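You operate a simulated robot arm through the tools that you are given. There is no shell and no other tool. Be economical: measure what you need, move in short steps, check, and stop when the job is done.

You run a simulated two-armed robot. Do the job below in one go: nothing can be reset, and whatever is moved stays where it is left.

Task
Brush the fluff off the blue felt case on the sleeve board.
Fine: pull the sleeve board out, lay the case on it and use the brown brush; case and brush go back where they lay, the board back in. Where these are worked on the way, their far stop is far enough and under half their travel is too little: sleeve board. What is to be rubbed or washed off counts as gone when no trace of it is left.
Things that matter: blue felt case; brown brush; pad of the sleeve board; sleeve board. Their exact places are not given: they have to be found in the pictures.

The check looks at the end state, three seconds after you hand in, the way a careful person would. Anything else that was tipped, shoved, dropped, spilled or broken makes it a failure.

Robot
Two 6-joint arms with two-finger grippers on one trunk, on a base that drives. Base frame: it is fixed to the floor where the robot stands at the start and does not move with it; the origin is under the middle of the robot, x ahead of it, y to its left, z up; the surface under the hand at the start is at about z = 900. Units: mm, degrees, N and s.
The left shoulder is at the start at [70, 148, 1402], the right one opposite. With the tool pointing down near the work surface each hand reaches from about 400 to 680 mm from the robot's upright axis, wherever it stands, measured 20 degrees to its own side. Places, roughly: pad of the sleeve board [700, -100, 900]; sleeve board [700, -100, 800]. Payload 2.45 kg a hand.
Tool frame (each hand has its own): the origin (TCP) lies between the finger pads and is the grasp point; the fingertips stand 30 mm ahead of it; z points along the fingers, y is the line along which they close. Largest opening 106 mm; the body of the gripper starts 79 mm behind the TCP.
Orientation is told as [roll, pitch, yaw] about the base's x, y, z axes, in that order, counted from this pose: with the fingers straight down and closing along the base's y, the tool's x points along the base's -x, its y along +y and its z along -z.

Tools
- The arms move only by the tool play_rows. It takes "left_commands", "right_commands" or both (then of equal length, played together; a hand with none holds still); each is one flat list of numbers, 6 for each row, row after row: the shift along the base's x, y, z in units of 30 mm (1.0 is 30 mm), then the turn, a rotation vector about the base's x, y, z in units of 8 degrees (1.0 is 8 degrees). In form: [x, y, z, rx, ry, rz, x, y, z, rx, ry, rz, ...]. A call has 1 to 12 rows; each row shifts and turns the commanded pose from where the row before left it. "left_jaw" and "right_jaw" are, for a hand that has rows, the opening, from 0 (shut) to 1 (fully open), set as the call begins (left out, the last holds). A call with a number of a shift or a turn outside -1 to 1 is refused whole. A row lasts 0.2 s, in which the tool goes at most 50 mm and 8.6 degrees; a call with a longer step from one row to the next is refused whole, and so is a gripper value outside its range. A pose out of reach is approached as far as the arm can. The call stops where the force on the tool passes 50 N (or 10 N more than at its start, if that is more) or the arm is blocked; 0.2 s more then pass. The fingers move at their own pace (about 72 mm/s each) and stop on an object; they squeeze with about 28 N. The grip force told is the motor's: it shows also when the fingers shut on nothing. Time passes only in rows, and 0.2 s behind the last, so rows that do not move let the fingers close. It gives the time, the measured TCP pose, the force on the tool (base axes), the opening and the grip force at its end, in the units of the frame above (readings bear some noise), with the torque about the TCP (base axes, N m) and any sound that the robot's microphone picked up.
- Cameras (640 x 400 px; columns grow to the right, rows downward): "scene" is now at [119, -24.4, 1607.3]; the picture's right is [-0.33, -0.95, 0.00], its down [-0.75, 0.26, -0.61] and it looks along [0.58, -0.20, -0.79] (base axes); focal length 257 px, centre (320, 200). "left" rides on the left gripper at [76, 2, -106] in its tool frame; the picture's right is [-0.02, 1.00, 0.00], its down [-0.78, -0.02, -0.62] and it looks along [-0.62, -0.01, 0.78] (tool axes); focal length 247 px, centre (320, 200). "right" rides on the right gripper at [76, -2, -106] in its tool frame; the picture's right is [0.02, 1.00, 0.00], its down [-0.78, 0.02, -0.62] and it looks along [-0.62, 0.01, 0.78] (tool axes); focal length 247 px, centre (320, 200).
- capture(camera): a new picture of that camera. It takes no simulated time.
- move_column(by): slides the trunk up (or, below 0, down) by that many mm; the arms and the scene camera ride with it, the base frame stays. It gives what a move gives, with no picture.
- drive_base(legs): drives the robot by 1 to 6 legs, each [ahead, left, turn to the left] in mm, mm and degrees, along the robot's own axes; the way and the turn of a leg run together, so that a leg with both is an arc; at most 1500 mm and 180 degrees a leg. The arms and the cameras ride along, it lands a little off, and it stops where it bumps. It gives what a move gives.
- aim_head(pan, tilt): turns the head with the scene camera to pan (to the left, within 86 degrees either way) and tilt (down, from -29 to 69), counted from straight ahead of the robot. It gives what a move gives.
- point_at(camera, pixels): there is no depth. For up to 12 entries [column, row, z] of the newest picture of that camera ("zoom" is the newest enlarged one), the place [x, y] in the base frame at which the ray of that pixel passes the height z, good to about 2 mm. It takes no simulated time.
- zoom(camera, box): a new picture of the part [left, top, right, bottom] of that camera's present view, enlarged. It takes no simulated time.
- close_job(): hands the job in; it is judged then, once.

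Keep the steps short. Do not move on a guess: measure, check each grasp and each placing, and mend mistakes. In all there are 80 turns and 78 pictures (those below and enlarged ones count). Leave the grippers open and the arms clear of the work at the hand-in unless told otherwise, and finish with a single line.

The tools are called after "Call:" as a command line: name --argument value ..., lists and objects as JSON in quotes. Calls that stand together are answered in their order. play_rows: Moves the arms, as the interface text tells. Its arguments: {"type":"object","properties":{"left_commands":{"type":"array","items":{"type":"number"}},"left_jaw":{"type":"number"},"right_commands":{"type":"array","items":{"type":"number"}},"right_jaw":{"type":"number"}},"required":[]} The other tools are called the same way: move_column (by) slides the trunk up or down; drive_base (legs) drives the base; aim_head (pan, tilt) turns the head that bears the scene camera; capture (camera) takes a picture; point_at (camera, pixels) gives the place at which the rays of pixels pass given heights; zoom (camera, box) takes an enlarged picture of a part of a camera's view; close_job () hands the job in.

At the start:

```text
time: 0.0
left_eef_pos: [591.7, 119.1, 999.7]
left_orientation: [0.0, 0.0, 0.0]
left_wrist_force: [0.3, -0.1, -1.0]
left_moment: [-0.01, -0.01, 0.0]
left_finger_gap: 105.9
left_grasp_force: 0.0
right_eef_pos: [375.1, -336.7, 1225.2]
right_orientation: [0.0, 0.0, 0.0]
right_wrist_force: [-0.5, -0.5, 0.0]
right_moment: [0.03, -0.01, 0.0]
right_finger_gap: 105.8
right_grasp_force: 0.1
trunk travel left (down, up): [-875.0, 65.0]
robot x, y, heading: [-0.5, 2.1, -0.1]
head pan, tilt: [-19.0, 52.1]
```

scene: 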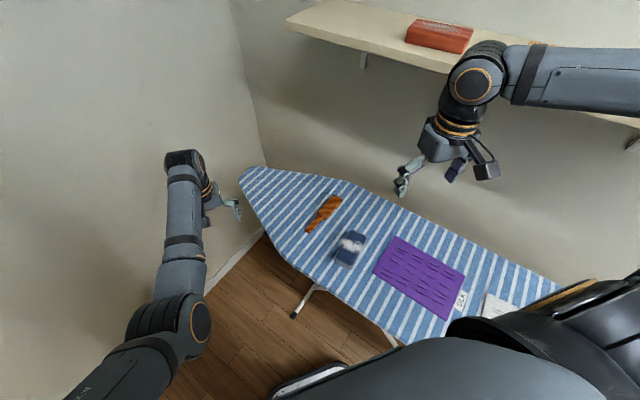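
right: 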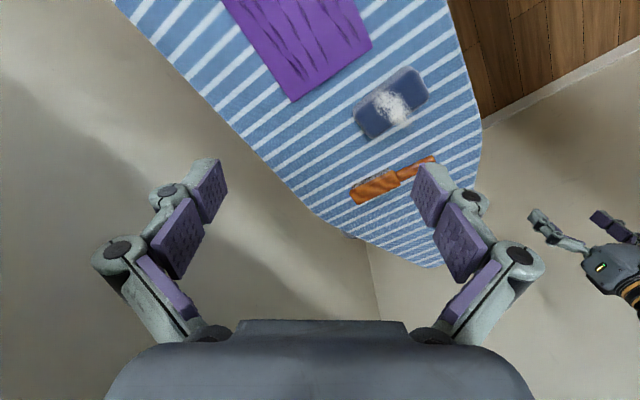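
left: 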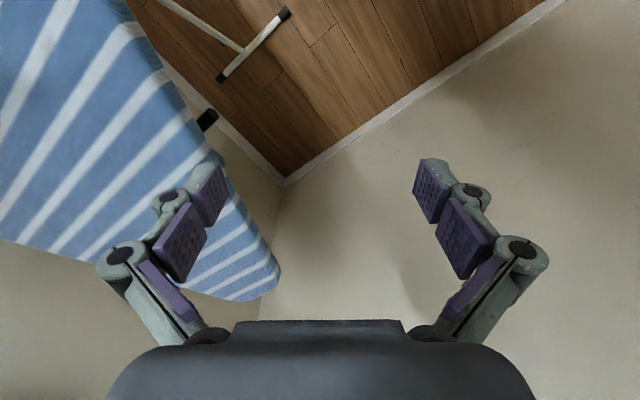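

I'll zoom in on the scene around the ironing board and measure a few points first.

Call:
zoom --camera "scene" --box '[220, 150, 420, 275]'

Call:
zoom --camera "scene" --box '[360, 220, 560, 345]'

Call:
point_at --camera "scene" --pixels '[[239, 172, 900], [308, 231, 900], [340, 198, 900], [350, 248, 900], [374, 272, 900], [394, 236, 900], [466, 275, 900], [446, 320, 900], [295, 315, 400], [265, 230, 900], [350, 182, 900], [560, 290, 900]]'

```text
3.20 times, centred on (320, 212) of scene
```

zoom: 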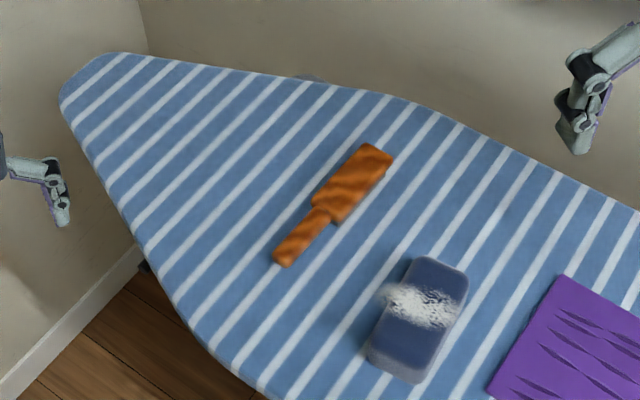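

```text
3.20 times, centred on (460, 282) of scene
```

zoom: 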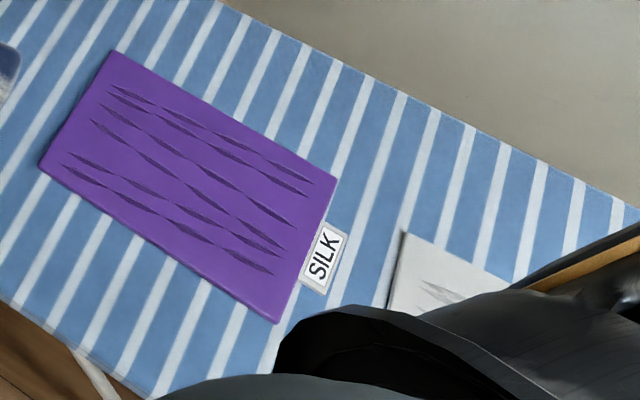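

```text
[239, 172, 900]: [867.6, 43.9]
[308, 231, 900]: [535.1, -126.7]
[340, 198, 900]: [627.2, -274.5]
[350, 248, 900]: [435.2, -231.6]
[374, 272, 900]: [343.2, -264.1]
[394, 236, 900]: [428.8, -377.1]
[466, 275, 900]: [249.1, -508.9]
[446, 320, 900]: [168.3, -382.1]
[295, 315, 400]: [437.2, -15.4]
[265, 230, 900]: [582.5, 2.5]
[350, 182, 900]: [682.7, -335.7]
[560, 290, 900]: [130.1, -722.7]
```

The black thing by the board's near edge (left camera about (207,121)) and the blue bit behind the far edge could both belong to the sleeve board, so I'll look closer at each.

Call:
zoom --camera "left" --box '[120, 40, 320, 165]'

Call:
zoom --camera "right" --box '[280, 120, 520, 270]'

Call:
zoom --camera "scene" --box '[230, 155, 310, 245]'

Call:
point_at --camera "left" --pixels '[[207, 121, 900], [207, 121, 850], [207, 121, 800], [280, 278, 900], [160, 72, 900], [130, 20, 900], [230, 300, 900]]'

```text
3.20 times, centred on (220, 102) of left
```

zoom: 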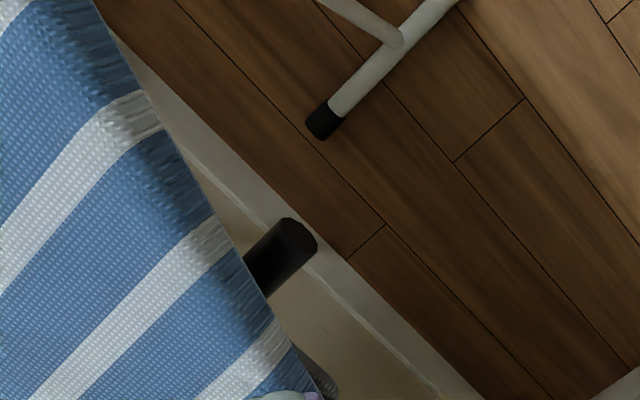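

```text
2.67 times, centred on (400, 195) of right
```

zoom: 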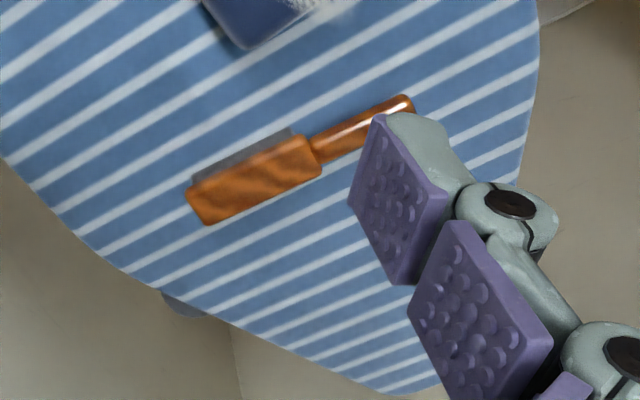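

```text
4.44 times, centred on (270, 200) of scene
```

zoom: 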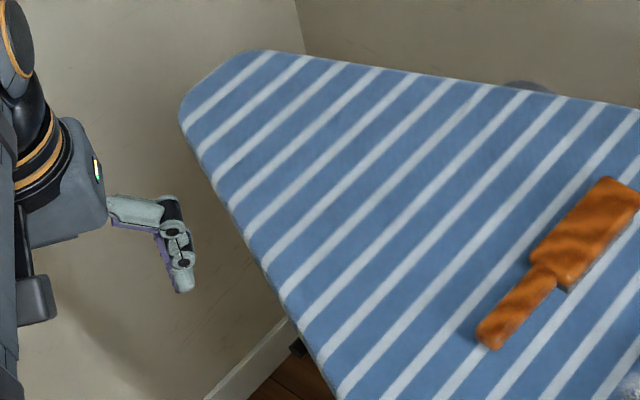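

```text
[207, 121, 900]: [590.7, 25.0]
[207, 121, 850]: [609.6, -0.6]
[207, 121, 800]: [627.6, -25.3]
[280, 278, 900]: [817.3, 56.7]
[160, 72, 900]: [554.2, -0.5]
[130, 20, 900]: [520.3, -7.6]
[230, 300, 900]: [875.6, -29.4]
```

The black knob under the near edge looks like the sleeve board's pull. Before moving the left hand aside, I'll check where the walls are.

Call:
point_at --camera "left" --pixels '[[285, 185, 0], [520, 30, 0], [200, 110, 0], [215, 80, 0], [282, 15, 0]]'

Call:
point_at --camera "right" --pixels '[[349, 234, 900], [349, 234, 850], [349, 234, 800], [372, 238, 900], [430, 263, 900], [480, 130, 900], [450, 20, 900], [235, 130, 900], [150, 40, 900]]'

Call:
play_rows --left_commands '[0, 1, 0, 0, 0, 0, -0.5, 1, 0, 0, 0, -1, -0.5, 1, 0, 0, 0, -1, -0.5, 1, 0, 0, 0, -1, -0.5, 0.5, 0, 0, 0, -1, 0, 0, -0.5, 0, 0, -1, 0, 0, -1, 0, 0, -1, 0, 0, -1, 0, 0, -1, 0, 0, -1, 0, 0, 0]'

Call:
capture --camera "left"

```text
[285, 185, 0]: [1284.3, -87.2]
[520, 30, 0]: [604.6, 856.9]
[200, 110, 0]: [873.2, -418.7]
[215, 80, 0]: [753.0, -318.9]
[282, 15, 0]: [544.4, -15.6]
```

```text
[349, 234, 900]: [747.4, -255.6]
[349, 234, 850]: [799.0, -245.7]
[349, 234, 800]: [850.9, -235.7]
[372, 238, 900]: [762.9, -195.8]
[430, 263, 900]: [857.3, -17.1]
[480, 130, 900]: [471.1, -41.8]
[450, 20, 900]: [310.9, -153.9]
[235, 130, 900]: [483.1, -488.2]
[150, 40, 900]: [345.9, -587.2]
```

```text
time: 2.0
left_eef_pos: [532.8, 254.6, 896.4]
left_orientation: [0.0, 0.0, -56.2]
left_wrist_force: [-1.5, 0.0, 0.6]
left_moment: [0.0, -0.02, 0.01]
left_finger_gap: 105.8
left_grasp_force: 0.2
right_eef_pos: [374.8, -334.7, 1224.6]
right_orientation: [0.0, 0.0, 0.0]
right_wrist_force: [-0.5, -0.4, -0.7]
right_moment: [0.0, -0.03, -0.02]
right_finger_gap: 106.0
right_grasp_force: 0.1
trunk travel left (down, up): [-875.0, 65.0]
robot x, y, heading: [-2.0, 1.2, 0.1]
head pan, tilt: [-19.0, 52.1]
```

```text
69 pictures are left
```

left: 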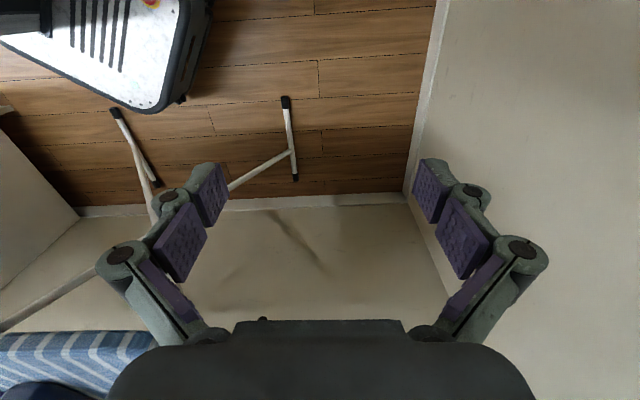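

The picture is upside down (its top faces the robot), and the knob is hidden behind the gripper body. I'll tilt the left camera up to look under the board's edge.

Call:
play_rows --left_commands '[0, 0, 0, -0.83, -0.56, 0, 0, 0, 0, -0.83, -0.56, 0, 0, 0, 0, -0.83, -0.56, 0, 0, 0, 0, -0.83, -0.56, 0]'

Call:
capture --camera "left"

```text
time: 3.0
left_eef_pos: [531.4, 254.2, 895.6]
left_orientation: [-0.1, -32.2, -56.0]
left_wrist_force: [0.8, 0.1, 0.8]
left_moment: [-0.02, -0.02, -0.03]
left_finger_gap: 106.0
left_grasp_force: 0.0
right_eef_pos: [373.4, -333.4, 1224.8]
right_orientation: [0.1, 0.1, 0.1]
right_wrist_force: [-0.2, 0.9, 0.1]
right_moment: [-0.01, 0.02, 0.02]
right_finger_gap: 105.9
right_grasp_force: 0.1
trunk travel left (down, up): [-875.0, 65.0]
robot x, y, heading: [-1.2, 1.5, 0.1]
head pan, tilt: [-19.0, 52.1]
```

```text
68 pictures are left
```

left: 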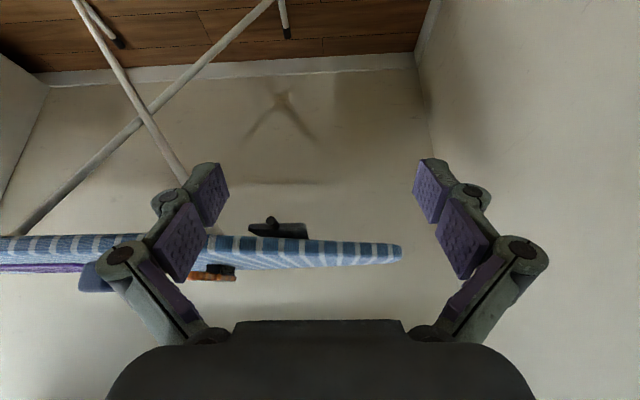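

Now I can see a dark bar with a knob just under the board at about (275,226). Zooming in on it.

Call:
zoom --camera "left" --box '[210, 190, 340, 290]'

Call:
point_at --camera "left" --pixels '[[272, 222, 850], [272, 222, 830], [248, 228, 850], [308, 232, 850], [400, 250, 900]]'

```text
4.00 times, centred on (275, 240) of left
```

zoom: 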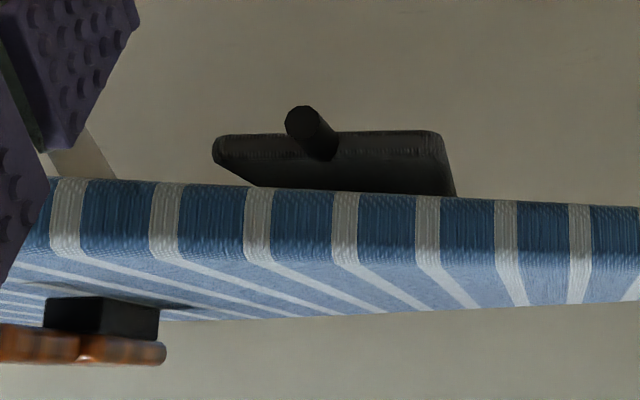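

```text
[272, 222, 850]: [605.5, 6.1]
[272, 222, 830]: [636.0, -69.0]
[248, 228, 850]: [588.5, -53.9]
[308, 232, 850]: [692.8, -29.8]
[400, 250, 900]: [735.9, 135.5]
```

The knob is at about (610, 0, 848), and it sticks out along p = (-0.56, 0.83). The left hand's yaw already suits it. I'll bring the hand to about 120 mm outside the knob, ease the tilt to 16°, and look.

Call:
play_rows --left_commands '[0.055, -0.856, -0.267, 0.83, 0.56, 0, 0.055, -0.856, -0.267, 0.83, 0.56, 0, 0.055, -0.856, -0.267, 0, 0, 0, 0.055, -0.856, -0.267, 0, 0, 0, 0.055, -0.856, -0.267, 0, 0, 0, 0.055, -0.856, -0.267, 0, 0, 0, 0, 0, 0, 0, 0, 0]'

Call:
capture --camera "left"

Call:
capture --camera "scene"

```text
time: 4.6
left_eef_pos: [541.7, 98.9, 847.4]
left_orientation: [0.0, -15.9, -55.9]
left_wrist_force: [1.8, 0.3, 0.5]
left_moment: [-0.02, 0.01, 0.0]
left_finger_gap: 106.2
left_grasp_force: 0.0
right_eef_pos: [374.3, -333.9, 1224.1]
right_orientation: [-0.1, 0.0, 0.0]
right_wrist_force: [-0.1, 0.4, -0.3]
right_moment: [-0.01, 0.03, 0.02]
right_finger_gap: 105.8
right_grasp_force: 0.0
trunk travel left (down, up): [-875.0, 65.0]
robot x, y, heading: [-0.8, 2.3, -0.1]
head pan, tilt: [-19.0, 52.1]
```

```text
66 pictures are left
```

left: 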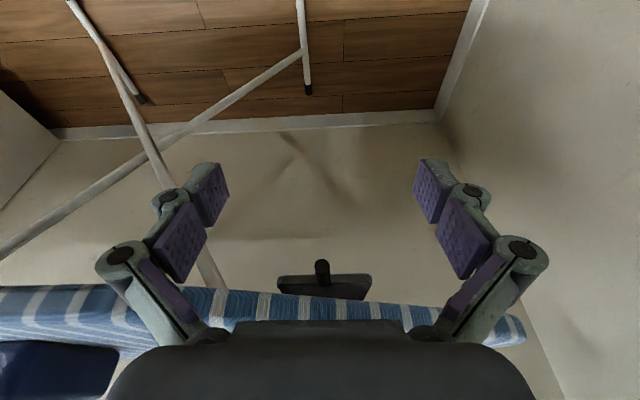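

```text
65 pictures are left
```

scene: 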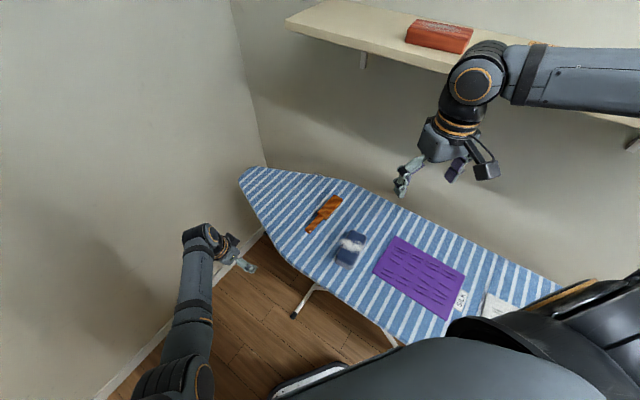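

The knob tip is at (321,265), well centred between the fingers. I'll zoom in and triangulate its height.

Call:
zoom --camera "left" --box '[260, 240, 390, 325]'

Call:
point_at --camera "left" --pixels '[[321, 265, 860], [321, 265, 850], [321, 265, 845], [321, 265, 840], [321, 265, 830], [323, 280, 850], [278, 278, 850], [370, 278, 850]]'

```text
4.71 times, centred on (325, 282) of left
```

zoom: 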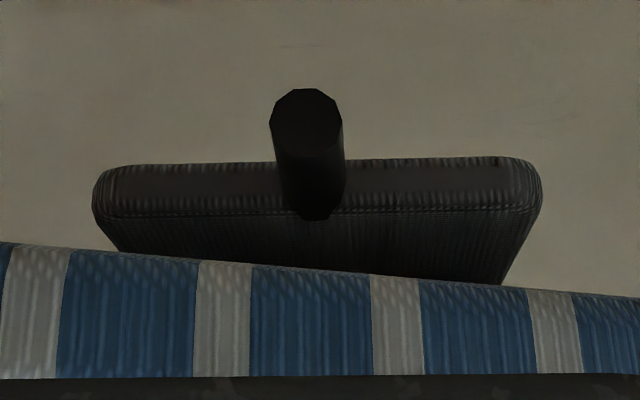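

```text
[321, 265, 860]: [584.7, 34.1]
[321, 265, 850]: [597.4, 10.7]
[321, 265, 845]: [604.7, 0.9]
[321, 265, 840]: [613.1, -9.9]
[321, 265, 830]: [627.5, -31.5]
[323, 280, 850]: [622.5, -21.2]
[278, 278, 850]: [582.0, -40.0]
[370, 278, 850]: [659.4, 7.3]
```

The knob tip is at about (601, 8, 848), roughly 14 mm thick and 30 mm long. I'll advance 118 mm so the pads straddle it, then look.

Call:
play_rows --left_commands '[0.54, -0.826, 0, 0, 0, 0, 0.54, -0.826, 0, 0, 0, 0, 0.54, -0.826, 0, 0, 0, 0, 0.54, -0.826, 0, 0, 0, 0, 0, 0, 0, 0, 0, 0]'

Call:
capture --camera "left"

```text
time: 5.7
left_eef_pos: [592.4, 28.0, 846.2]
left_orientation: [-0.4, -14.3, -56.1]
left_wrist_force: [-14.6, 26.6, 10.9]
left_moment: [-1.22, 0.33, -1.96]
left_finger_gap: 106.7
left_grasp_force: 0.1
left hand out of reach, approached as far as the arm can: row 4
right_eef_pos: [376.3, -330.2, 1225.9]
right_orientation: [-0.2, 0.0, 0.3]
right_wrist_force: [0.5, -0.8, -1.0]
right_moment: [0.07, 0.09, -0.02]
right_finger_gap: 106.3
right_grasp_force: 0.1
trunk travel left (down, up): [-875.0, 65.0]
robot x, y, heading: [1.1, -1.8, 0.1]
head pan, tilt: [-19.0, 52.1]
stopped in row 5 (left hand): the force on the tool passed its limit at 50 N (the readings are from after the stop); the commanded pose is now the measured one
```

```text
63 pictures are left
```

left: 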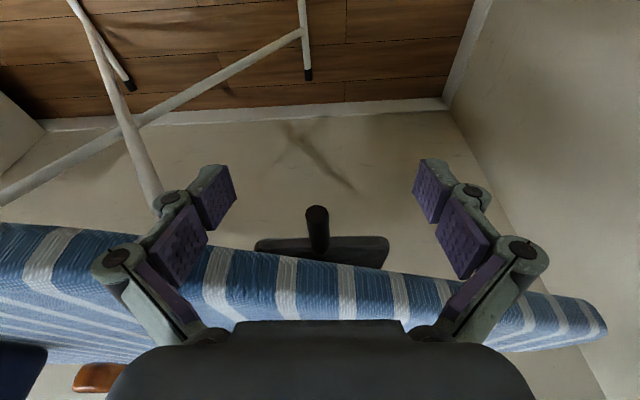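

The -a finger stopped on the ironing board's tapering edge. The knob tip is about flush with that edge, so it has to be gripped from under the edge with nearly level fingers. I'll back off along p, tilt the tool to about 72°, narrow the jaw and look.

Call:
play_rows --left_commands '[-0.56, 0.83, 0, 0, 0, 0, -0.56, 0.83, 0, 0, 0, 0, -0.56, 0.83, 0, 0, 0, 0, -0.56, 0.83, 0, -0.83, -0.56, 0, 0, 0, 0, -0.83, -0.56, 0, 0, 0, 0, -0.83, -0.56, 0, 0, 0, 0, -0.83, -0.56, 0, 0, 0, 0, -0.83, -0.56, 0, 0, 0, 0, -0.83, -0.56, 0, 0, 0, 0, -0.83, -0.56, 0, 0, 0, 0, 0, 0, 0]' --left_jaw 0.5

Call:
capture --camera "left"

Call:
capture --camera "scene"

```text
time: 8.1
left_eef_pos: [526.2, 119.5, 846.7]
left_orientation: [-0.2, -71.0, -56.1]
left_wrist_force: [-0.3, 0.0, -0.3]
left_moment: [-0.03, 0.01, 0.02]
left_finger_gap: 53.1
left_grasp_force: 0.1
right_eef_pos: [373.6, -332.7, 1224.0]
right_orientation: [0.0, -0.1, 0.1]
right_wrist_force: [-0.1, 0.5, -0.5]
right_moment: [0.0, 0.01, 0.01]
right_finger_gap: 106.2
right_grasp_force: 0.1
trunk travel left (down, up): [-875.0, 65.0]
robot x, y, heading: [0.9, 1.2, 0.0]
head pan, tilt: [-19.0, 52.1]
```

```text
62 pictures are left
```

left: 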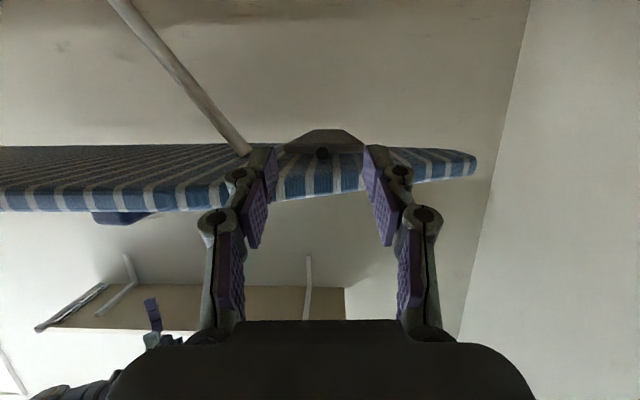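

```text
61 pictures are left
```

scene: 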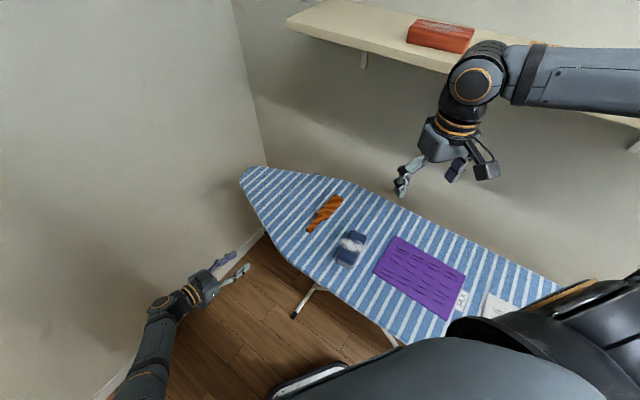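

The ironing board hasn't moved. I'll zoom in on the knob from this low view.

Call:
zoom --camera "left" --box '[260, 110, 390, 210]'

Call:
point_at --camera "left" --pixels '[[322, 153, 855], [322, 153, 850], [322, 153, 845], [322, 153, 840], [290, 195, 900]]'

```text
4.00 times, centred on (325, 160) of left
```

zoom: 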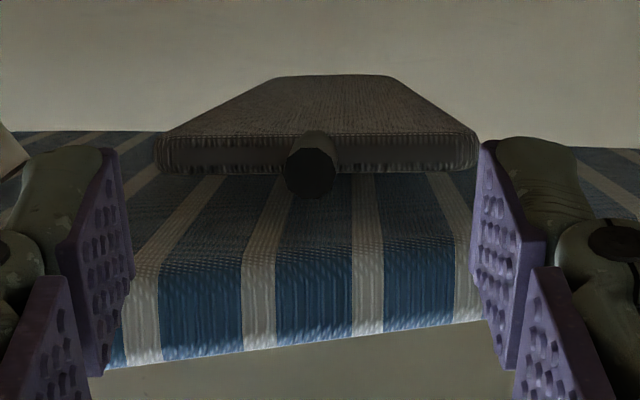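

```text
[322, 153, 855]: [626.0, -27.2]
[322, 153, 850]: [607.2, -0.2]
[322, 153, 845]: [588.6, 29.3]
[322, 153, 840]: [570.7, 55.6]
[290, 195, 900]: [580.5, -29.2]
```

Triangulating gives the knob tip at (602, 8.5, 848.5), with the board's underside at about 874. The level fingers (852 ± 11) fit under it. I'll advance 134 mm to the tip.

Call:
play_rows --left_commands '[0.505, -0.74, 0.035, 0, 0, 0, 0.505, -0.74, 0.035, 0, 0, 0, 0.505, -0.74, 0.035, 0, 0, 0, 0.505, -0.74, 0.035, 0, 0, 0, 0.505, -0.74, 0.035, 0, 0, 0, 0, 0, 0, 0, 0, 0]'

Call:
zoom --camera "left" --box '[220, 100, 420, 225]'

```text
time: 9.5
left_eef_pos: [593.8, 12.9, 861.2]
left_orientation: [-0.5, -70.5, -55.6]
left_wrist_force: [-4.9, 7.3, -15.0]
left_moment: [0.19, -0.4, -0.31]
left_finger_gap: 53.8
left_grasp_force: 0.2
left hand out of reach, approached as far as the arm can: row 4, 5
right_eef_pos: [375.8, -330.9, 1223.9]
right_orientation: [-0.2, 0.2, 0.2]
right_wrist_force: [0.2, -1.1, -0.8]
right_moment: [0.02, -0.01, 0.02]
right_finger_gap: 105.7
right_grasp_force: 0.0
trunk travel left (down, up): [-875.0, 65.0]
robot x, y, heading: [-2.0, 3.2, 0.0]
head pan, tilt: [-19.0, 52.1]
```

```text
3.20 times, centred on (320, 162) of left
```

zoom: 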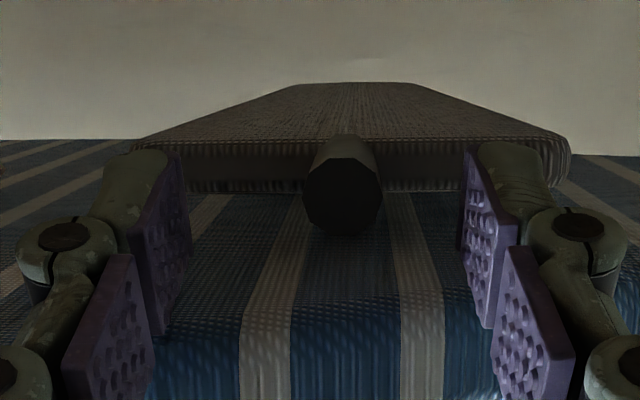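

The arm is at its reach limit and rubbing the underside (TCP z 861). I'll back out, lower the trunk by 150 mm for a better arm pose, then come up again.

Call:
play_rows --left_commands '[0, 0, -0.3, 0, 0, 0, -0.56, 0.83, 0, 0, 0, 0, -0.56, 0.83, 0, 0, 0, 0, -0.56, 0.83, 0, 0, 0, 0, -0.56, 0.83, 0, 0, 0, 0]'

Call:
move_column --by -150

Call:
play_rows --left_commands '[0, 0, 1, 0, 0, 0, 0, 0, 1, 0, 0, 0, 0, 0, 1, 0, 0, 0, 0, 0, 1, 0, 0, 0, 0, 0, 0.9, 0, 0, 0, 0, 0, 0, 0, 0, 0]'

Call:
capture --camera "scene"

```text
time: 10.7
left_eef_pos: [547.2, 116.8, 834.1]
left_orientation: [-0.4, -71.0, -56.1]
left_wrist_force: [0.5, 0.7, 0.3]
left_moment: [-0.04, 0.04, -0.04]
left_finger_gap: 52.8
left_grasp_force: 0.0
left hand out of reach, approached as far as the arm can: row 1, 2, 3, 4, 5
right_eef_pos: [374.7, -330.9, 1224.5]
right_orientation: [0.1, 0.1, 0.2]
right_wrist_force: [-0.5, 0.4, 0.5]
right_moment: [-0.01, -0.03, 0.02]
right_finger_gap: 105.7
right_grasp_force: 0.1
trunk travel left (down, up): [-875.0, 65.0]
robot x, y, heading: [-1.9, 1.3, 0.4]
head pan, tilt: [-19.0, 52.1]
```

```text
time: 12.5
left_eef_pos: [547.7, 116.7, 683.9]
left_orientation: [-0.3, -70.9, -56.0]
left_wrist_force: [-0.2, 0.0, -0.9]
left_moment: [0.0, 0.0, 0.0]
left_finger_gap: 52.8
left_grasp_force: 0.1
right_eef_pos: [375.4, -332.4, 1074.2]
right_orientation: [-0.1, 0.0, 0.3]
right_wrist_force: [0.6, 0.6, -0.1]
right_moment: [-0.01, 0.01, 0.0]
right_finger_gap: 106.1
right_grasp_force: 0.1
trunk travel left (down, up): [-725.0, 215.0]
robot x, y, heading: [-0.9, 1.8, 0.4]
head pan, tilt: [-19.0, 52.1]
```

```text
time: 13.9
left_eef_pos: [619.3, 130.3, 749.9]
left_orientation: [-0.4, -70.9, -56.0]
left_wrist_force: [0.0, 0.2, 0.2]
left_moment: [0.0, -0.02, -0.01]
left_finger_gap: 53.0
left_grasp_force: 0.1
left hand out of reach, approached as far as the arm can: row 1, 2, 3, 4, 5
right_eef_pos: [373.8, -334.2, 1074.2]
right_orientation: [0.0, 0.1, 0.2]
right_wrist_force: [-0.4, -0.3, -0.4]
right_moment: [0.0, 0.01, 0.01]
right_finger_gap: 106.1
right_grasp_force: 0.0
trunk travel left (down, up): [-725.0, 215.0]
robot x, y, heading: [-3.5, 1.3, -0.1]
head pan, tilt: [-19.0, 52.1]
```

```text
58 pictures are left
```

scene: 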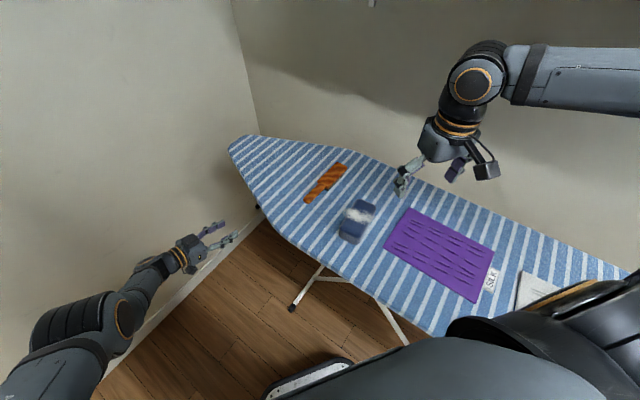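

With this heading the level-finger pose sits at the edge of the arm's reach. It will be better to stand facing the board's long side (heading -56°), so the pull runs straight toward the robot. First I'll straighten and retract the left hand.

Call:
play_rows --left_commands '[-0.7, 0.5, 0, 0.83, 0.56, 0, -0.7, 0.5, 0, 0.83, 0.56, 0, -0.7, 0.3, 0, 0.83, 0.56, 0, -0.7, 0.3, 0, 0.83, 0.56, 0, -0.7, 0, 0.3, 0.83, 0.56, 0, -0.7, 0, 0.6, 0.83, 0.56, 0, -0.7, 0, 1, 0.83, 0.56, 0, -0.7, 0, 1, 0.83, 0.56, 0, 0, 0, 1, 0.8, 0.53, 0]'

Call:
move_column --by 150

```text
time: 15.9
left_eef_pos: [612.0, 201.2, 739.8]
left_orientation: [-0.4, 1.1, -56.0]
left_wrist_force: [-0.1, 0.1, -0.1]
left_moment: [0.01, -0.01, -0.02]
left_finger_gap: 53.1
left_grasp_force: 0.0
left hand out of reach, approached as far as the arm can: row 1, 2, 3, 4, 5, 6, 7, 8
right_eef_pos: [375.3, -334.9, 1073.8]
right_orientation: [0.1, 0.0, 0.2]
right_wrist_force: [-0.1, -0.6, 0.2]
right_moment: [0.01, 0.01, -0.02]
right_finger_gap: 106.0
right_grasp_force: 0.1
trunk travel left (down, up): [-725.0, 215.0]
robot x, y, heading: [1.4, 2.0, 0.2]
head pan, tilt: [-19.0, 52.1]
```

```text
time: 17.6
left_eef_pos: [611.5, 201.0, 889.3]
left_orientation: [-0.4, 1.0, -56.0]
left_wrist_force: [0.0, -0.2, 0.3]
left_moment: [-0.02, -0.01, 0.0]
left_finger_gap: 53.0
left_grasp_force: 0.1
right_eef_pos: [375.2, -332.2, 1224.8]
right_orientation: [0.1, 0.0, 0.2]
right_wrist_force: [-0.8, -0.7, 0.1]
right_moment: [-0.05, 0.01, 0.01]
right_finger_gap: 106.2
right_grasp_force: 0.1
trunk travel left (down, up): [-875.0, 65.0]
robot x, y, heading: [0.3, 2.8, 0.3]
head pan, tilt: [-19.0, 52.1]
```

Now I'll raise and retract the left hand, turning its yaw back to 0.

Call:
play_rows --left_commands '[-0.7, 0, 0.8, 0, 0, 1, -0.7, 0, 0.8, 0, 0, 1, -0.7, 0, 0.8, 0, 0, 1, -0.7, 0, 0.8, 0, 0, 1, -0.7, 0, 0.8, 0, 0, 1, -0.7, 0, 0.8, 0, 0, 1, -0.7, 0, 0.8, 0, 0, 1, -0.7, 0, 0.8, 0, 0, 0]'

Call:
capture --camera "scene"

```text
time: 19.4
left_eef_pos: [654.6, 195.7, 992.6]
left_orientation: [-0.5, 1.0, 0.2]
left_wrist_force: [0.4, -0.2, 0.6]
left_moment: [0.01, -0.02, -0.01]
left_finger_gap: 52.7
left_grasp_force: 0.1
left hand out of reach, approached as far as the arm can: row 1, 2, 3, 4, 5, 6, 7, 8
right_eef_pos: [375.2, -333.5, 1223.9]
right_orientation: [0.0, 0.1, 0.2]
right_wrist_force: [0.4, -0.5, -0.4]
right_moment: [0.03, -0.01, 0.01]
right_finger_gap: 106.0
right_grasp_force: 0.1
trunk travel left (down, up): [-875.0, 65.0]
robot x, y, heading: [-0.6, 0.1, 0.0]
head pan, tilt: [-19.0, 52.1]
```

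```text
57 pictures are left
```

scene: 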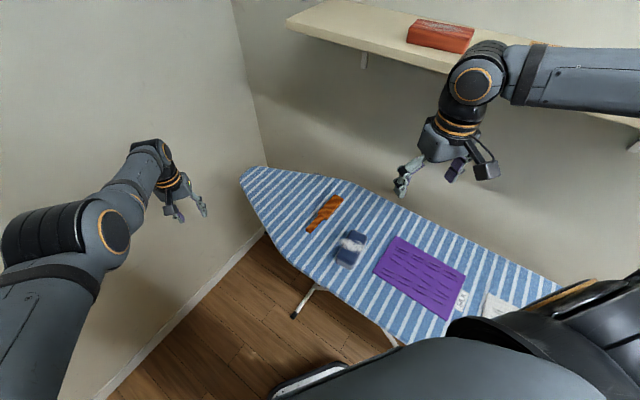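

The commanded pose seems to have run behind the reach limit, to x of about 200 by my tally. I'll step it forward in x and see whether the hand rejoins it.

Call:
play_rows --left_commands '[1, 0, 0, 0, 0, 0, 1, 0, 0, 0, 0, 0, 1, 0, 0, 0, 0, 0, 1, 0, 0, 0, 0, 0, 1, 0, 0, 0, 0, 0, 1, 0, 0, 0, 0, 0, 1, 0, 0, 0, 0, 0, 1, 0, 0, 0, 0, 0]'

```text
time: 21.2
left_eef_pos: [673.2, 203.0, 1047.5]
left_orientation: [-0.3, 1.0, 0.0]
left_wrist_force: [0.3, 0.0, -0.5]
left_moment: [0.05, 0.02, 0.02]
left_finger_gap: 53.0
left_grasp_force: 0.0
left hand out of reach, approached as far as the arm can: row 1, 2, 3, 4, 5, 6, 7, 8
right_eef_pos: [376.0, -332.4, 1223.9]
right_orientation: [0.0, 0.1, 0.3]
right_wrist_force: [-0.3, 0.8, -0.5]
right_moment: [-0.02, 0.0, -0.01]
right_finger_gap: 105.8
right_grasp_force: 0.1
trunk travel left (down, up): [-875.0, 65.0]
robot x, y, heading: [2.3, 0.9, 0.1]
head pan, tilt: [-19.0, 52.1]
```

Call:
play_rows --left_commands '[0, 0, 0, 0, 0, 0, 0, 0, 0, 0, 0, 0, 0, 0, 0, 0, 0, 0, 0, 0, 0, 0, 0, 0, 0, 0, 0, 0, 0, 0, 0, 0, 0, 0, 0, 0]'

Call:
capture --camera "left"

```text
time: 22.6
left_eef_pos: [673.1, 203.8, 1045.5]
left_orientation: [-0.5, 1.0, 0.0]
left_wrist_force: [0.0, 0.3, -0.2]
left_moment: [0.03, 0.03, 0.01]
left_finger_gap: 53.2
left_grasp_force: 0.0
right_eef_pos: [375.0, -334.7, 1224.0]
right_orientation: [0.0, 0.0, 0.2]
right_wrist_force: [0.1, 0.4, 0.1]
right_moment: [0.01, 0.02, 0.02]
right_finger_gap: 105.9
right_grasp_force: 0.0
trunk travel left (down, up): [-875.0, 65.0]
robot x, y, heading: [-1.0, 2.4, 0.2]
head pan, tilt: [-19.0, 52.1]
```

```text
56 pictures are left
```

left: 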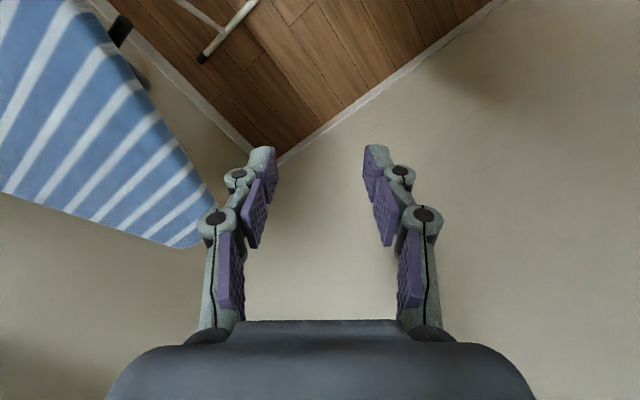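

Call:
play_rows --left_commands '[-0.5, 0, 0, 0, 0, 0, -0.5, 0, 0, 0, 0, 0]'

Call:
play_rows --left_commands '[0, 0, 0.5, 0, 0, 0, 0, 0, 0.5, 0, 0, 0]'

Call:
play_rows --left_commands '[0, -0.5, 0, 0, 0, 0, 0, -0.5, 0, 0, 0, 0]'

```text
time: 23.2
left_eef_pos: [669.4, 204.3, 1041.5]
left_orientation: [-0.4, 1.1, -0.1]
left_wrist_force: [0.1, 0.0, -0.3]
left_moment: [-0.01, -0.01, 0.01]
left_finger_gap: 53.1
left_grasp_force: 0.0
left hand out of reach, approached as far as the arm can: row 1, 2
right_eef_pos: [376.0, -333.2, 1223.7]
right_orientation: [-0.1, 0.0, 0.2]
right_wrist_force: [0.0, -0.2, 0.3]
right_moment: [0.04, 0.01, -0.01]
right_finger_gap: 106.2
right_grasp_force: 0.0
trunk travel left (down, up): [-875.0, 65.0]
robot x, y, heading: [0.2, 4.6, 0.1]
head pan, tilt: [-19.0, 52.1]
```

```text
time: 23.8
left_eef_pos: [676.0, 202.3, 1070.5]
left_orientation: [-0.4, 1.1, -0.1]
left_wrist_force: [0.3, -0.3, -0.9]
left_moment: [-0.01, 0.03, 0.03]
left_finger_gap: 53.1
left_grasp_force: 0.1
left hand out of reach, approached as far as the arm can: row 1, 2
right_eef_pos: [374.6, -333.6, 1223.5]
right_orientation: [0.0, 0.0, 0.1]
right_wrist_force: [-0.3, 0.2, 0.7]
right_moment: [-0.06, 0.0, -0.01]
right_finger_gap: 105.8
right_grasp_force: 0.1
trunk travel left (down, up): [-875.0, 65.0]
robot x, y, heading: [-1.5, -1.1, 0.3]
head pan, tilt: [-19.0, 52.1]
```

```text
time: 24.4
left_eef_pos: [675.1, 173.4, 1070.6]
left_orientation: [-0.4, 1.0, 0.0]
left_wrist_force: [0.1, -0.5, -0.4]
left_moment: [0.0, 0.02, 0.01]
left_finger_gap: 53.0
left_grasp_force: 0.1
right_eef_pos: [375.1, -333.9, 1224.2]
right_orientation: [0.1, 0.0, 0.3]
right_wrist_force: [0.0, 0.8, 1.0]
right_moment: [0.02, 0.02, -0.01]
right_finger_gap: 106.0
right_grasp_force: 0.1
trunk travel left (down, up): [-875.0, 65.0]
robot x, y, heading: [-1.7, 4.0, 0.2]
head pan, tilt: [-19.0, 52.1]
```

In the x-z plane the arm can only move along one curve, so it's fully stretched: a singular pose. A pitch turn should make the elbow bend again, so I'll try tilting the fingers forward while pulling in.

Call:
play_rows --left_commands '[0, 0, 0, 0, -1, 0, 0, 0, 0, 0, -1, 0, -0.5, 0, 0, 0, 0, 0, -0.5, 0, 0, 0, 0, 0]'

Call:
play_rows --left_commands '[0, 0, 0, 0, 1, 0, 0, 0, 0, 0, 1, 0, 0, 0, 0, 0, 1, 0, 0, 0, 0, 0, 1, 0, -0.5, 0, 0, 0, 0, 0, -0.5, 0, 0, 0, 0, 0]'

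```text
time: 25.4
left_eef_pos: [729.8, 167.7, 1055.4]
left_orientation: [-0.4, -15.0, 0.0]
left_wrist_force: [0.1, 0.2, -0.4]
left_moment: [0.01, -0.03, -0.02]
left_finger_gap: 52.7
left_grasp_force: 0.1
left hand out of reach, approached as far as the arm can: row 1, 2, 3, 4
right_eef_pos: [375.1, -333.9, 1225.1]
right_orientation: [-0.1, 0.0, 0.1]
right_wrist_force: [-0.4, -0.3, 0.1]
right_moment: [-0.04, 0.0, 0.0]
right_finger_gap: 106.3
right_grasp_force: 0.0
trunk travel left (down, up): [-875.0, 65.0]
robot x, y, heading: [-1.7, 1.8, 0.0]
head pan, tilt: [-19.0, 52.1]
```

```text
time: 26.8
left_eef_pos: [613.6, 181.5, 1074.1]
left_orientation: [-0.4, 17.1, 0.0]
left_wrist_force: [-0.1, -0.5, -0.7]
left_moment: [0.04, -0.01, 0.02]
left_finger_gap: 52.8
left_grasp_force: 0.1
left hand out of reach, approached as far as the arm can: row 1, 2, 3, 4, 5, 6
right_eef_pos: [375.1, -333.0, 1224.1]
right_orientation: [-0.1, -0.1, 0.2]
right_wrist_force: [-0.3, 0.2, 0.3]
right_moment: [-0.02, -0.03, -0.01]
right_finger_gap: 106.1
right_grasp_force: 0.0
trunk travel left (down, up): [-875.0, 65.0]
robot x, y, heading: [1.7, -0.7, 0.2]
head pan, tilt: [-19.0, 52.1]
```

Call:
play_rows --left_commands '[-0.98, -0.05, 0.2, 0, 0, 0, -0.98, -0.05, 0.2, 0, 0, 0, -0.98, -0.05, 0.2, 0, 0, 0, -0.98, -0.05, 0.2, 0, 0, 0, -0.98, -0.05, 0.2, 0, 0, 0, -0.98, -0.05, 0.2, 0, 0, 0, -0.98, -0.05, 0.2, 0, 0, 0, -0.98, -0.05, 0.2, 0, 0, 0, -0.98, -0.05, 0.2, 0, 0, 0, -0.98, -0.05, 0.2, 0, 0, 0]'

Call:
capture --camera "scene"

```text
time: 29.0
left_eef_pos: [612.7, 164.3, 1074.2]
left_orientation: [-0.4, 17.1, 0.1]
left_wrist_force: [0.0, -0.2, -0.3]
left_moment: [0.0, -0.02, -0.01]
left_finger_gap: 53.1
left_grasp_force: 0.1
left hand out of reach, approached as far as the arm can: row 1, 2, 3, 4, 5, 6, 7, 8, 9, 10
right_eef_pos: [374.3, -333.6, 1225.1]
right_orientation: [0.0, -0.1, 0.2]
right_wrist_force: [-0.1, 0.5, -0.4]
right_moment: [0.04, -0.01, -0.01]
right_finger_gap: 106.1
right_grasp_force: 0.1
trunk travel left (down, up): [-875.0, 65.0]
robot x, y, heading: [-3.4, 1.2, 0.1]
head pan, tilt: [-19.0, 52.1]
```

```text
55 pictures are left
```

scene: 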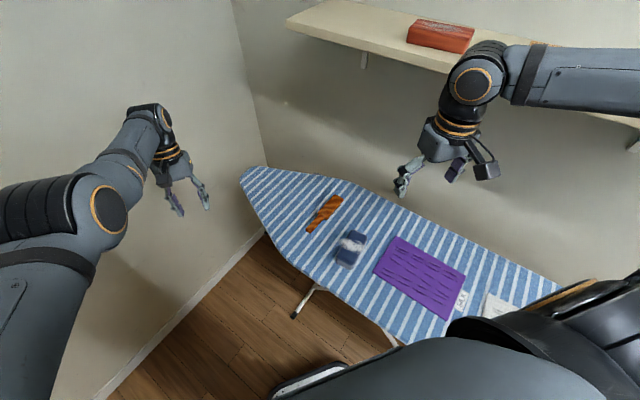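

The arm is exactly straight. I haven't tried a downward tangential move yet, so I'll do that and then pull inward.

Call:
play_rows --left_commands '[-0.2, 0, -0.97, 0, 0, 0, -0.2, 0, -0.97, 0, 0, 0, -0.2, 0, -0.97, 0, 0, 0, -0.2, 0, -0.97, 0, 0, 0, -0.9, 0, 0.3, 0, 0, 0, -0.9, 0, 0.3, 0, 0, 0, -0.9, 0, 0.3, 0, 0, 0, -0.9, 0, 0.3, 0, 0, 0]'

```text
time: 30.8
left_eef_pos: [578.5, 163.1, 963.9]
left_orientation: [-0.4, 17.1, 0.1]
left_wrist_force: [0.6, -0.4, -0.3]
left_moment: [0.01, 0.02, 0.0]
left_finger_gap: 53.1
left_grasp_force: 0.1
left hand out of reach, approached as far as the arm can: row 3, 5, 6, 7, 8
right_eef_pos: [374.9, -333.2, 1223.7]
right_orientation: [0.1, 0.1, 0.2]
right_wrist_force: [0.5, 1.3, 0.0]
right_moment: [-0.01, 0.0, 0.0]
right_finger_gap: 106.0
right_grasp_force: 0.1
trunk travel left (down, up): [-875.0, 65.0]
robot x, y, heading: [0.2, 4.8, 0.2]
head pan, tilt: [-19.0, 52.1]
```

Call:
play_rows --left_commands '[0, 0, 0, 1, 0, 0, 0, 0, 0, 1, 0, 0, 0, 0, 0, 1, 0, 0, 0, 0, 0, 1, 0, 0, 0, 0, 0, 1, 0, 0, 0, 0, 0, 0, 1, 0, 0, 0, 0, 0, 1, 0, -1, 0, 0, 0, 0, 0, -1, 0, 0, 0, 0, 0, -1, 0, 0, 0, 0, 0]'

```text
time: 33.0
left_eef_pos: [469.4, 174.2, 952.2]
left_orientation: [44.2, 28.7, 12.3]
left_wrist_force: [0.2, -0.6, 0.3]
left_moment: [-0.03, 0.01, 0.0]
left_finger_gap: 53.1
left_grasp_force: 0.1
left hand out of reach, approached as far as the arm can: row 2, 3, 4, 5, 6, 7, 8, 9, 10
right_eef_pos: [374.2, -332.9, 1223.7]
right_orientation: [0.1, 0.0, 0.3]
right_wrist_force: [-0.3, -0.2, 0.0]
right_moment: [0.0, -0.01, 0.01]
right_finger_gap: 105.9
right_grasp_force: 0.0
trunk travel left (down, up): [-875.0, 65.0]
robot x, y, heading: [-1.7, 4.3, 0.2]
head pan, tilt: [-19.0, 52.1]
```

x came in to 469, which may mean the arm is free again. I'll pull in and up a little further to test it.

Call:
play_rows --left_commands '[-0.5, 0, 0.7, 0, 0, 0, -0.5, 0, 0.7, 0, 0, 0, 0, 0, 0.7, 0, 0, 0, 0, 0, 0.7, 0, 0, 0]'

Call:
capture --camera "scene"

```text
time: 34.0
left_eef_pos: [492.7, 151.4, 1007.6]
left_orientation: [44.3, 28.7, 12.2]
left_wrist_force: [0.7, -0.1, 0.1]
left_moment: [0.01, -0.02, 0.01]
left_finger_gap: 53.1
left_grasp_force: 0.1
left hand out of reach, approached as far as the arm can: row 1, 2, 3, 4
right_eef_pos: [374.6, -333.7, 1224.2]
right_orientation: [-0.1, 0.0, 0.2]
right_wrist_force: [-0.7, -0.1, 0.0]
right_moment: [-0.01, 0.0, -0.01]
right_finger_gap: 106.1
right_grasp_force: 0.1
trunk travel left (down, up): [-875.0, 65.0]
robot x, y, heading: [2.4, 3.7, 0.2]
head pan, tilt: [-19.0, 52.1]
```

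```text
54 pictures are left
```

scene: 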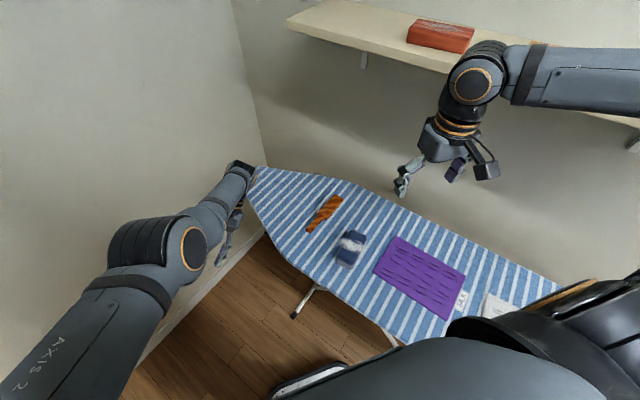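

Still locked. I suspect the elbow passed slightly beyond straight and is now pinned at its limit in the wrong bend. I'll undo the roll, raise the arm, tilt the fingers forward and stretch outward to straight. Then I'll combine fingers-back pitch with an inward move to bend it the right way.

Call:
play_rows --left_commands '[0, 0, 0.5, -1, 0, 0, 0, 0, 0.5, -1, 0, 0, 0, 0, 0.5, -1, 0, 0, 0, 0, 0.5, -1, 0, 0, 0, 0, 0.5, -1, 0, 0, 0.5, 0, 0.5, -0.5, -1, -0.7, 0.5, 0, 0.5, 0, -1, -0.8, 0.5, 0, 0.5, 0, -1, 0, 0.5, 0, 0.5, 0, -1, 0, 0.5, 0, 0.5, 0, -1, 0]'

Call:
play_rows --left_commands '[1, 0, -0.2, 0, 0, 0, 1, 0, -0.2, 0, 0, 0, 1, 0, -0.2, 0, 0, 0, -1, 0, 0, 0, 1, 0, -1, 0, 0, 0, 1, 0, -1, 0, 0, 0, 1, 0, -1, 0, 0, 0, 1, 0, -1, 0, 0, 0, 0, 0, -1, 0, 0, 0, 0, 0, -1, 0, 0, 0, 0, 0]'

```text
refused: row 6 steps farther than a row can; nothing moved
```

```text
time: 36.2
left_eef_pos: [455.0, 144.8, 978.2]
left_orientation: [45.8, 33.9, 13.3]
left_wrist_force: [-1.2, -0.9, -0.3]
left_moment: [-0.02, -0.04, -0.02]
left_finger_gap: 53.2
left_grasp_force: 0.0
left hand out of reach, approached as far as the arm can: row 1, 2, 3, 4, 5, 6, 7, 8, 9, 10
right_eef_pos: [376.7, -333.8, 1225.1]
right_orientation: [0.0, -0.1, 0.1]
right_wrist_force: [-0.2, 0.4, -0.7]
right_moment: [-0.01, 0.01, 0.0]
right_finger_gap: 105.7
right_grasp_force: 0.1
trunk travel left (down, up): [-875.0, 65.0]
robot x, y, heading: [-1.6, 3.2, 0.1]
head pan, tilt: [-19.0, 52.1]
```

Row 6 turned too far, so the first call was refused. I'll undo the roll and pitch with smaller turns.

Call:
play_rows --left_commands '[0, 0, 0.5, -1, 0, 0, 0, 0, 0.5, -1, 0, 0, 0, 0, 0.5, -1, 0, 0, 0, 0, 0.5, -1, 0, 0, 0, 0, 0.5, -1, 0, 0, 0.5, 0, 0.5, -0.5, -0.6, -0.5, 0.5, 0, 0.5, 0, -0.8, -0.5, 0.5, 0, 0.5, 0, -1, 0, 0.5, 0, 0.5, 0, -1, 0, 0.5, 0, 0.5, 0, -1, 0, 0.5, 0, 0.5, 0, -1, 0, 0.5, 0, 0.5, 0, -1, 0]'

```text
time: 38.8
left_eef_pos: [737.1, 101.0, 1106.7]
left_orientation: [12.4, -15.6, -22.3]
left_wrist_force: [0.7, 0.0, 0.8]
left_moment: [-0.02, 0.01, 0.0]
left_finger_gap: 53.0
left_grasp_force: 0.1
left hand out of reach, approached as far as the arm can: row 1, 2, 3, 4, 5, 6, 7, 8, 9, 10, 11, 12
right_eef_pos: [376.0, -332.1, 1223.9]
right_orientation: [-0.1, 0.0, 0.1]
right_wrist_force: [0.1, -1.2, -0.1]
right_moment: [0.0, 0.0, 0.02]
right_finger_gap: 106.0
right_grasp_force: 0.1
trunk travel left (down, up): [-875.0, 65.0]
robot x, y, heading: [-3.6, 1.7, 0.1]
head pan, tilt: [-19.0, 52.1]
```

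Call:
play_rows --left_commands '[1, 0, -0.2, 0, 0, 0, 1, 0, -0.2, 0, 0, 0, -1, 0, 0, 0, 1, 0, -1, 0, 0, 0, 1, 0, -1, 0, 0, 0, 1, 0, -1, 0, 0, 0, 0, 0, -1, 0, 0, 0, 0, 0, -1, 0, 0, 0, 0, 0]'

```text
time: 40.6
left_eef_pos: [643.3, 86.0, 1091.7]
left_orientation: [3.4, 6.9, -21.6]
left_wrist_force: [-0.4, 1.0, 0.0]
left_moment: [-0.03, -0.01, 0.01]
left_finger_gap: 53.0
left_grasp_force: 0.0
left hand out of reach, approached as far as the arm can: row 1, 2, 4, 6, 7, 8
right_eef_pos: [374.5, -334.6, 1224.2]
right_orientation: [0.0, -0.1, 0.2]
right_wrist_force: [0.5, -0.4, -0.2]
right_moment: [0.02, 0.01, 0.02]
right_finger_gap: 106.1
right_grasp_force: 0.2
trunk travel left (down, up): [-875.0, 65.0]
robot x, y, heading: [-0.3, -0.6, 0.5]
head pan, tilt: [-19.0, 52.1]
```

Call:
play_rows --left_commands '[1, 0, -0.2, 0, 0, 0, 1, 0, -0.2, 0, 0, 0, 0.9, 0, 0, 0, -1, 0, 0.9, 0, 0, 0, -1, 0, 0.5, 0, 0, 0, -1, 0, 0, 0, 0, 0, -1, 0, -1, 0, 0, 0, 0, 0, -1, 0, 0, 0, 0, 0, -1, 0, 0, 0, 0, 0]'

Call:
capture --camera "right"

```text
time: 42.6
left_eef_pos: [747.3, 70.1, 1067.3]
left_orientation: [15.6, -22.9, -23.4]
left_wrist_force: [0.2, 0.2, -0.4]
left_moment: [0.0, 0.02, 0.04]
left_finger_gap: 52.8
left_grasp_force: 0.0
left hand out of reach, approached as far as the arm can: row 1, 2, 4, 5, 6, 7, 8, 9
right_eef_pos: [375.4, -334.3, 1224.0]
right_orientation: [-0.1, 0.0, 0.2]
right_wrist_force: [-0.5, -0.4, -0.2]
right_moment: [-0.02, -0.01, 0.0]
right_finger_gap: 106.0
right_grasp_force: 0.1
trunk travel left (down, up): [-875.0, 65.0]
robot x, y, heading: [-1.2, 2.5, 0.0]
head pan, tilt: [-19.0, 52.1]
```

```text
53 pictures are left
```

right: 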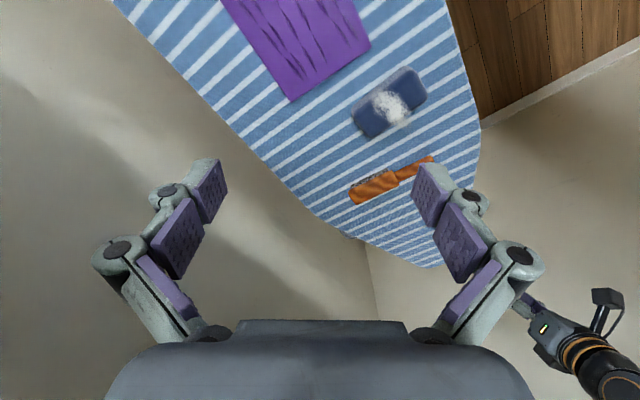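

The left arm stays stuck out straight. I'll swing it up and out of the way and do the work with the right arm from a better stance, keeping well inside its reach.

Call:
play_rows --left_commands '[0, 0.8, 1, 0, 0, 0, 0, 0.8, 1, 0, 0, 0, 0, 0.8, 1, 0, 0, 0, 0, 0.8, 1, 0, 0, 0, 0, 0.8, 1, 0, 0, 0, 0, 0.8, 1, 0, 0, 0, 0, 0.8, 1, 0, 0, 0, 0, 0.8, 1, 0, 0, 0, 0, 0, 1, 0, 0, 0, 0, 0, 1, 0, 0, 0, 0, 0, 1, 0, 0, 0, 0, 0, 1, 0, 0, 0]'

Call:
aim_head --pan 30 --tilt 35

Call:
capture --camera "scene"

```text
time: 45.2
left_eef_pos: [752.2, 250.9, 1416.1]
left_orientation: [15.7, -23.0, -23.4]
left_wrist_force: [-0.1, 0.1, 0.1]
left_moment: [-0.03, -0.01, -0.05]
left_finger_gap: 53.0
left_grasp_force: 0.0
left hand out of reach, approached as far as the arm can: row 1, 2, 3, 4, 9, 10, 11, 12
right_eef_pos: [373.6, -333.3, 1224.3]
right_orientation: [0.0, 0.0, 0.2]
right_wrist_force: [-0.2, 0.2, 0.3]
right_moment: [-0.02, -0.03, -0.01]
right_finger_gap: 106.0
right_grasp_force: 0.1
trunk travel left (down, up): [-875.0, 65.0]
robot x, y, heading: [-0.6, 3.4, 0.1]
head pan, tilt: [-19.0, 52.1]
```

```text
time: 46.4
left_eef_pos: [753.0, 253.0, 1415.9]
left_orientation: [15.6, -23.0, -23.4]
left_wrist_force: [0.2, -0.9, -0.5]
left_moment: [-0.02, -0.01, -0.01]
left_finger_gap: 52.9
left_grasp_force: 0.0
right_eef_pos: [374.7, -332.9, 1223.8]
right_orientation: [-0.1, 0.0, 0.2]
right_wrist_force: [-0.2, 0.8, -0.2]
right_moment: [-0.02, -0.01, 0.02]
right_finger_gap: 106.2
right_grasp_force: 0.1
trunk travel left (down, up): [-875.0, 65.0]
robot x, y, heading: [0.9, 2.4, 0.2]
head pan, tilt: [30.0, 35.0]
```

```text
52 pictures are left
```

scene: 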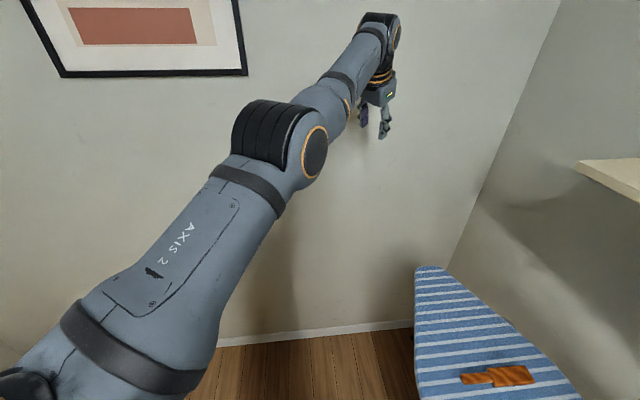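

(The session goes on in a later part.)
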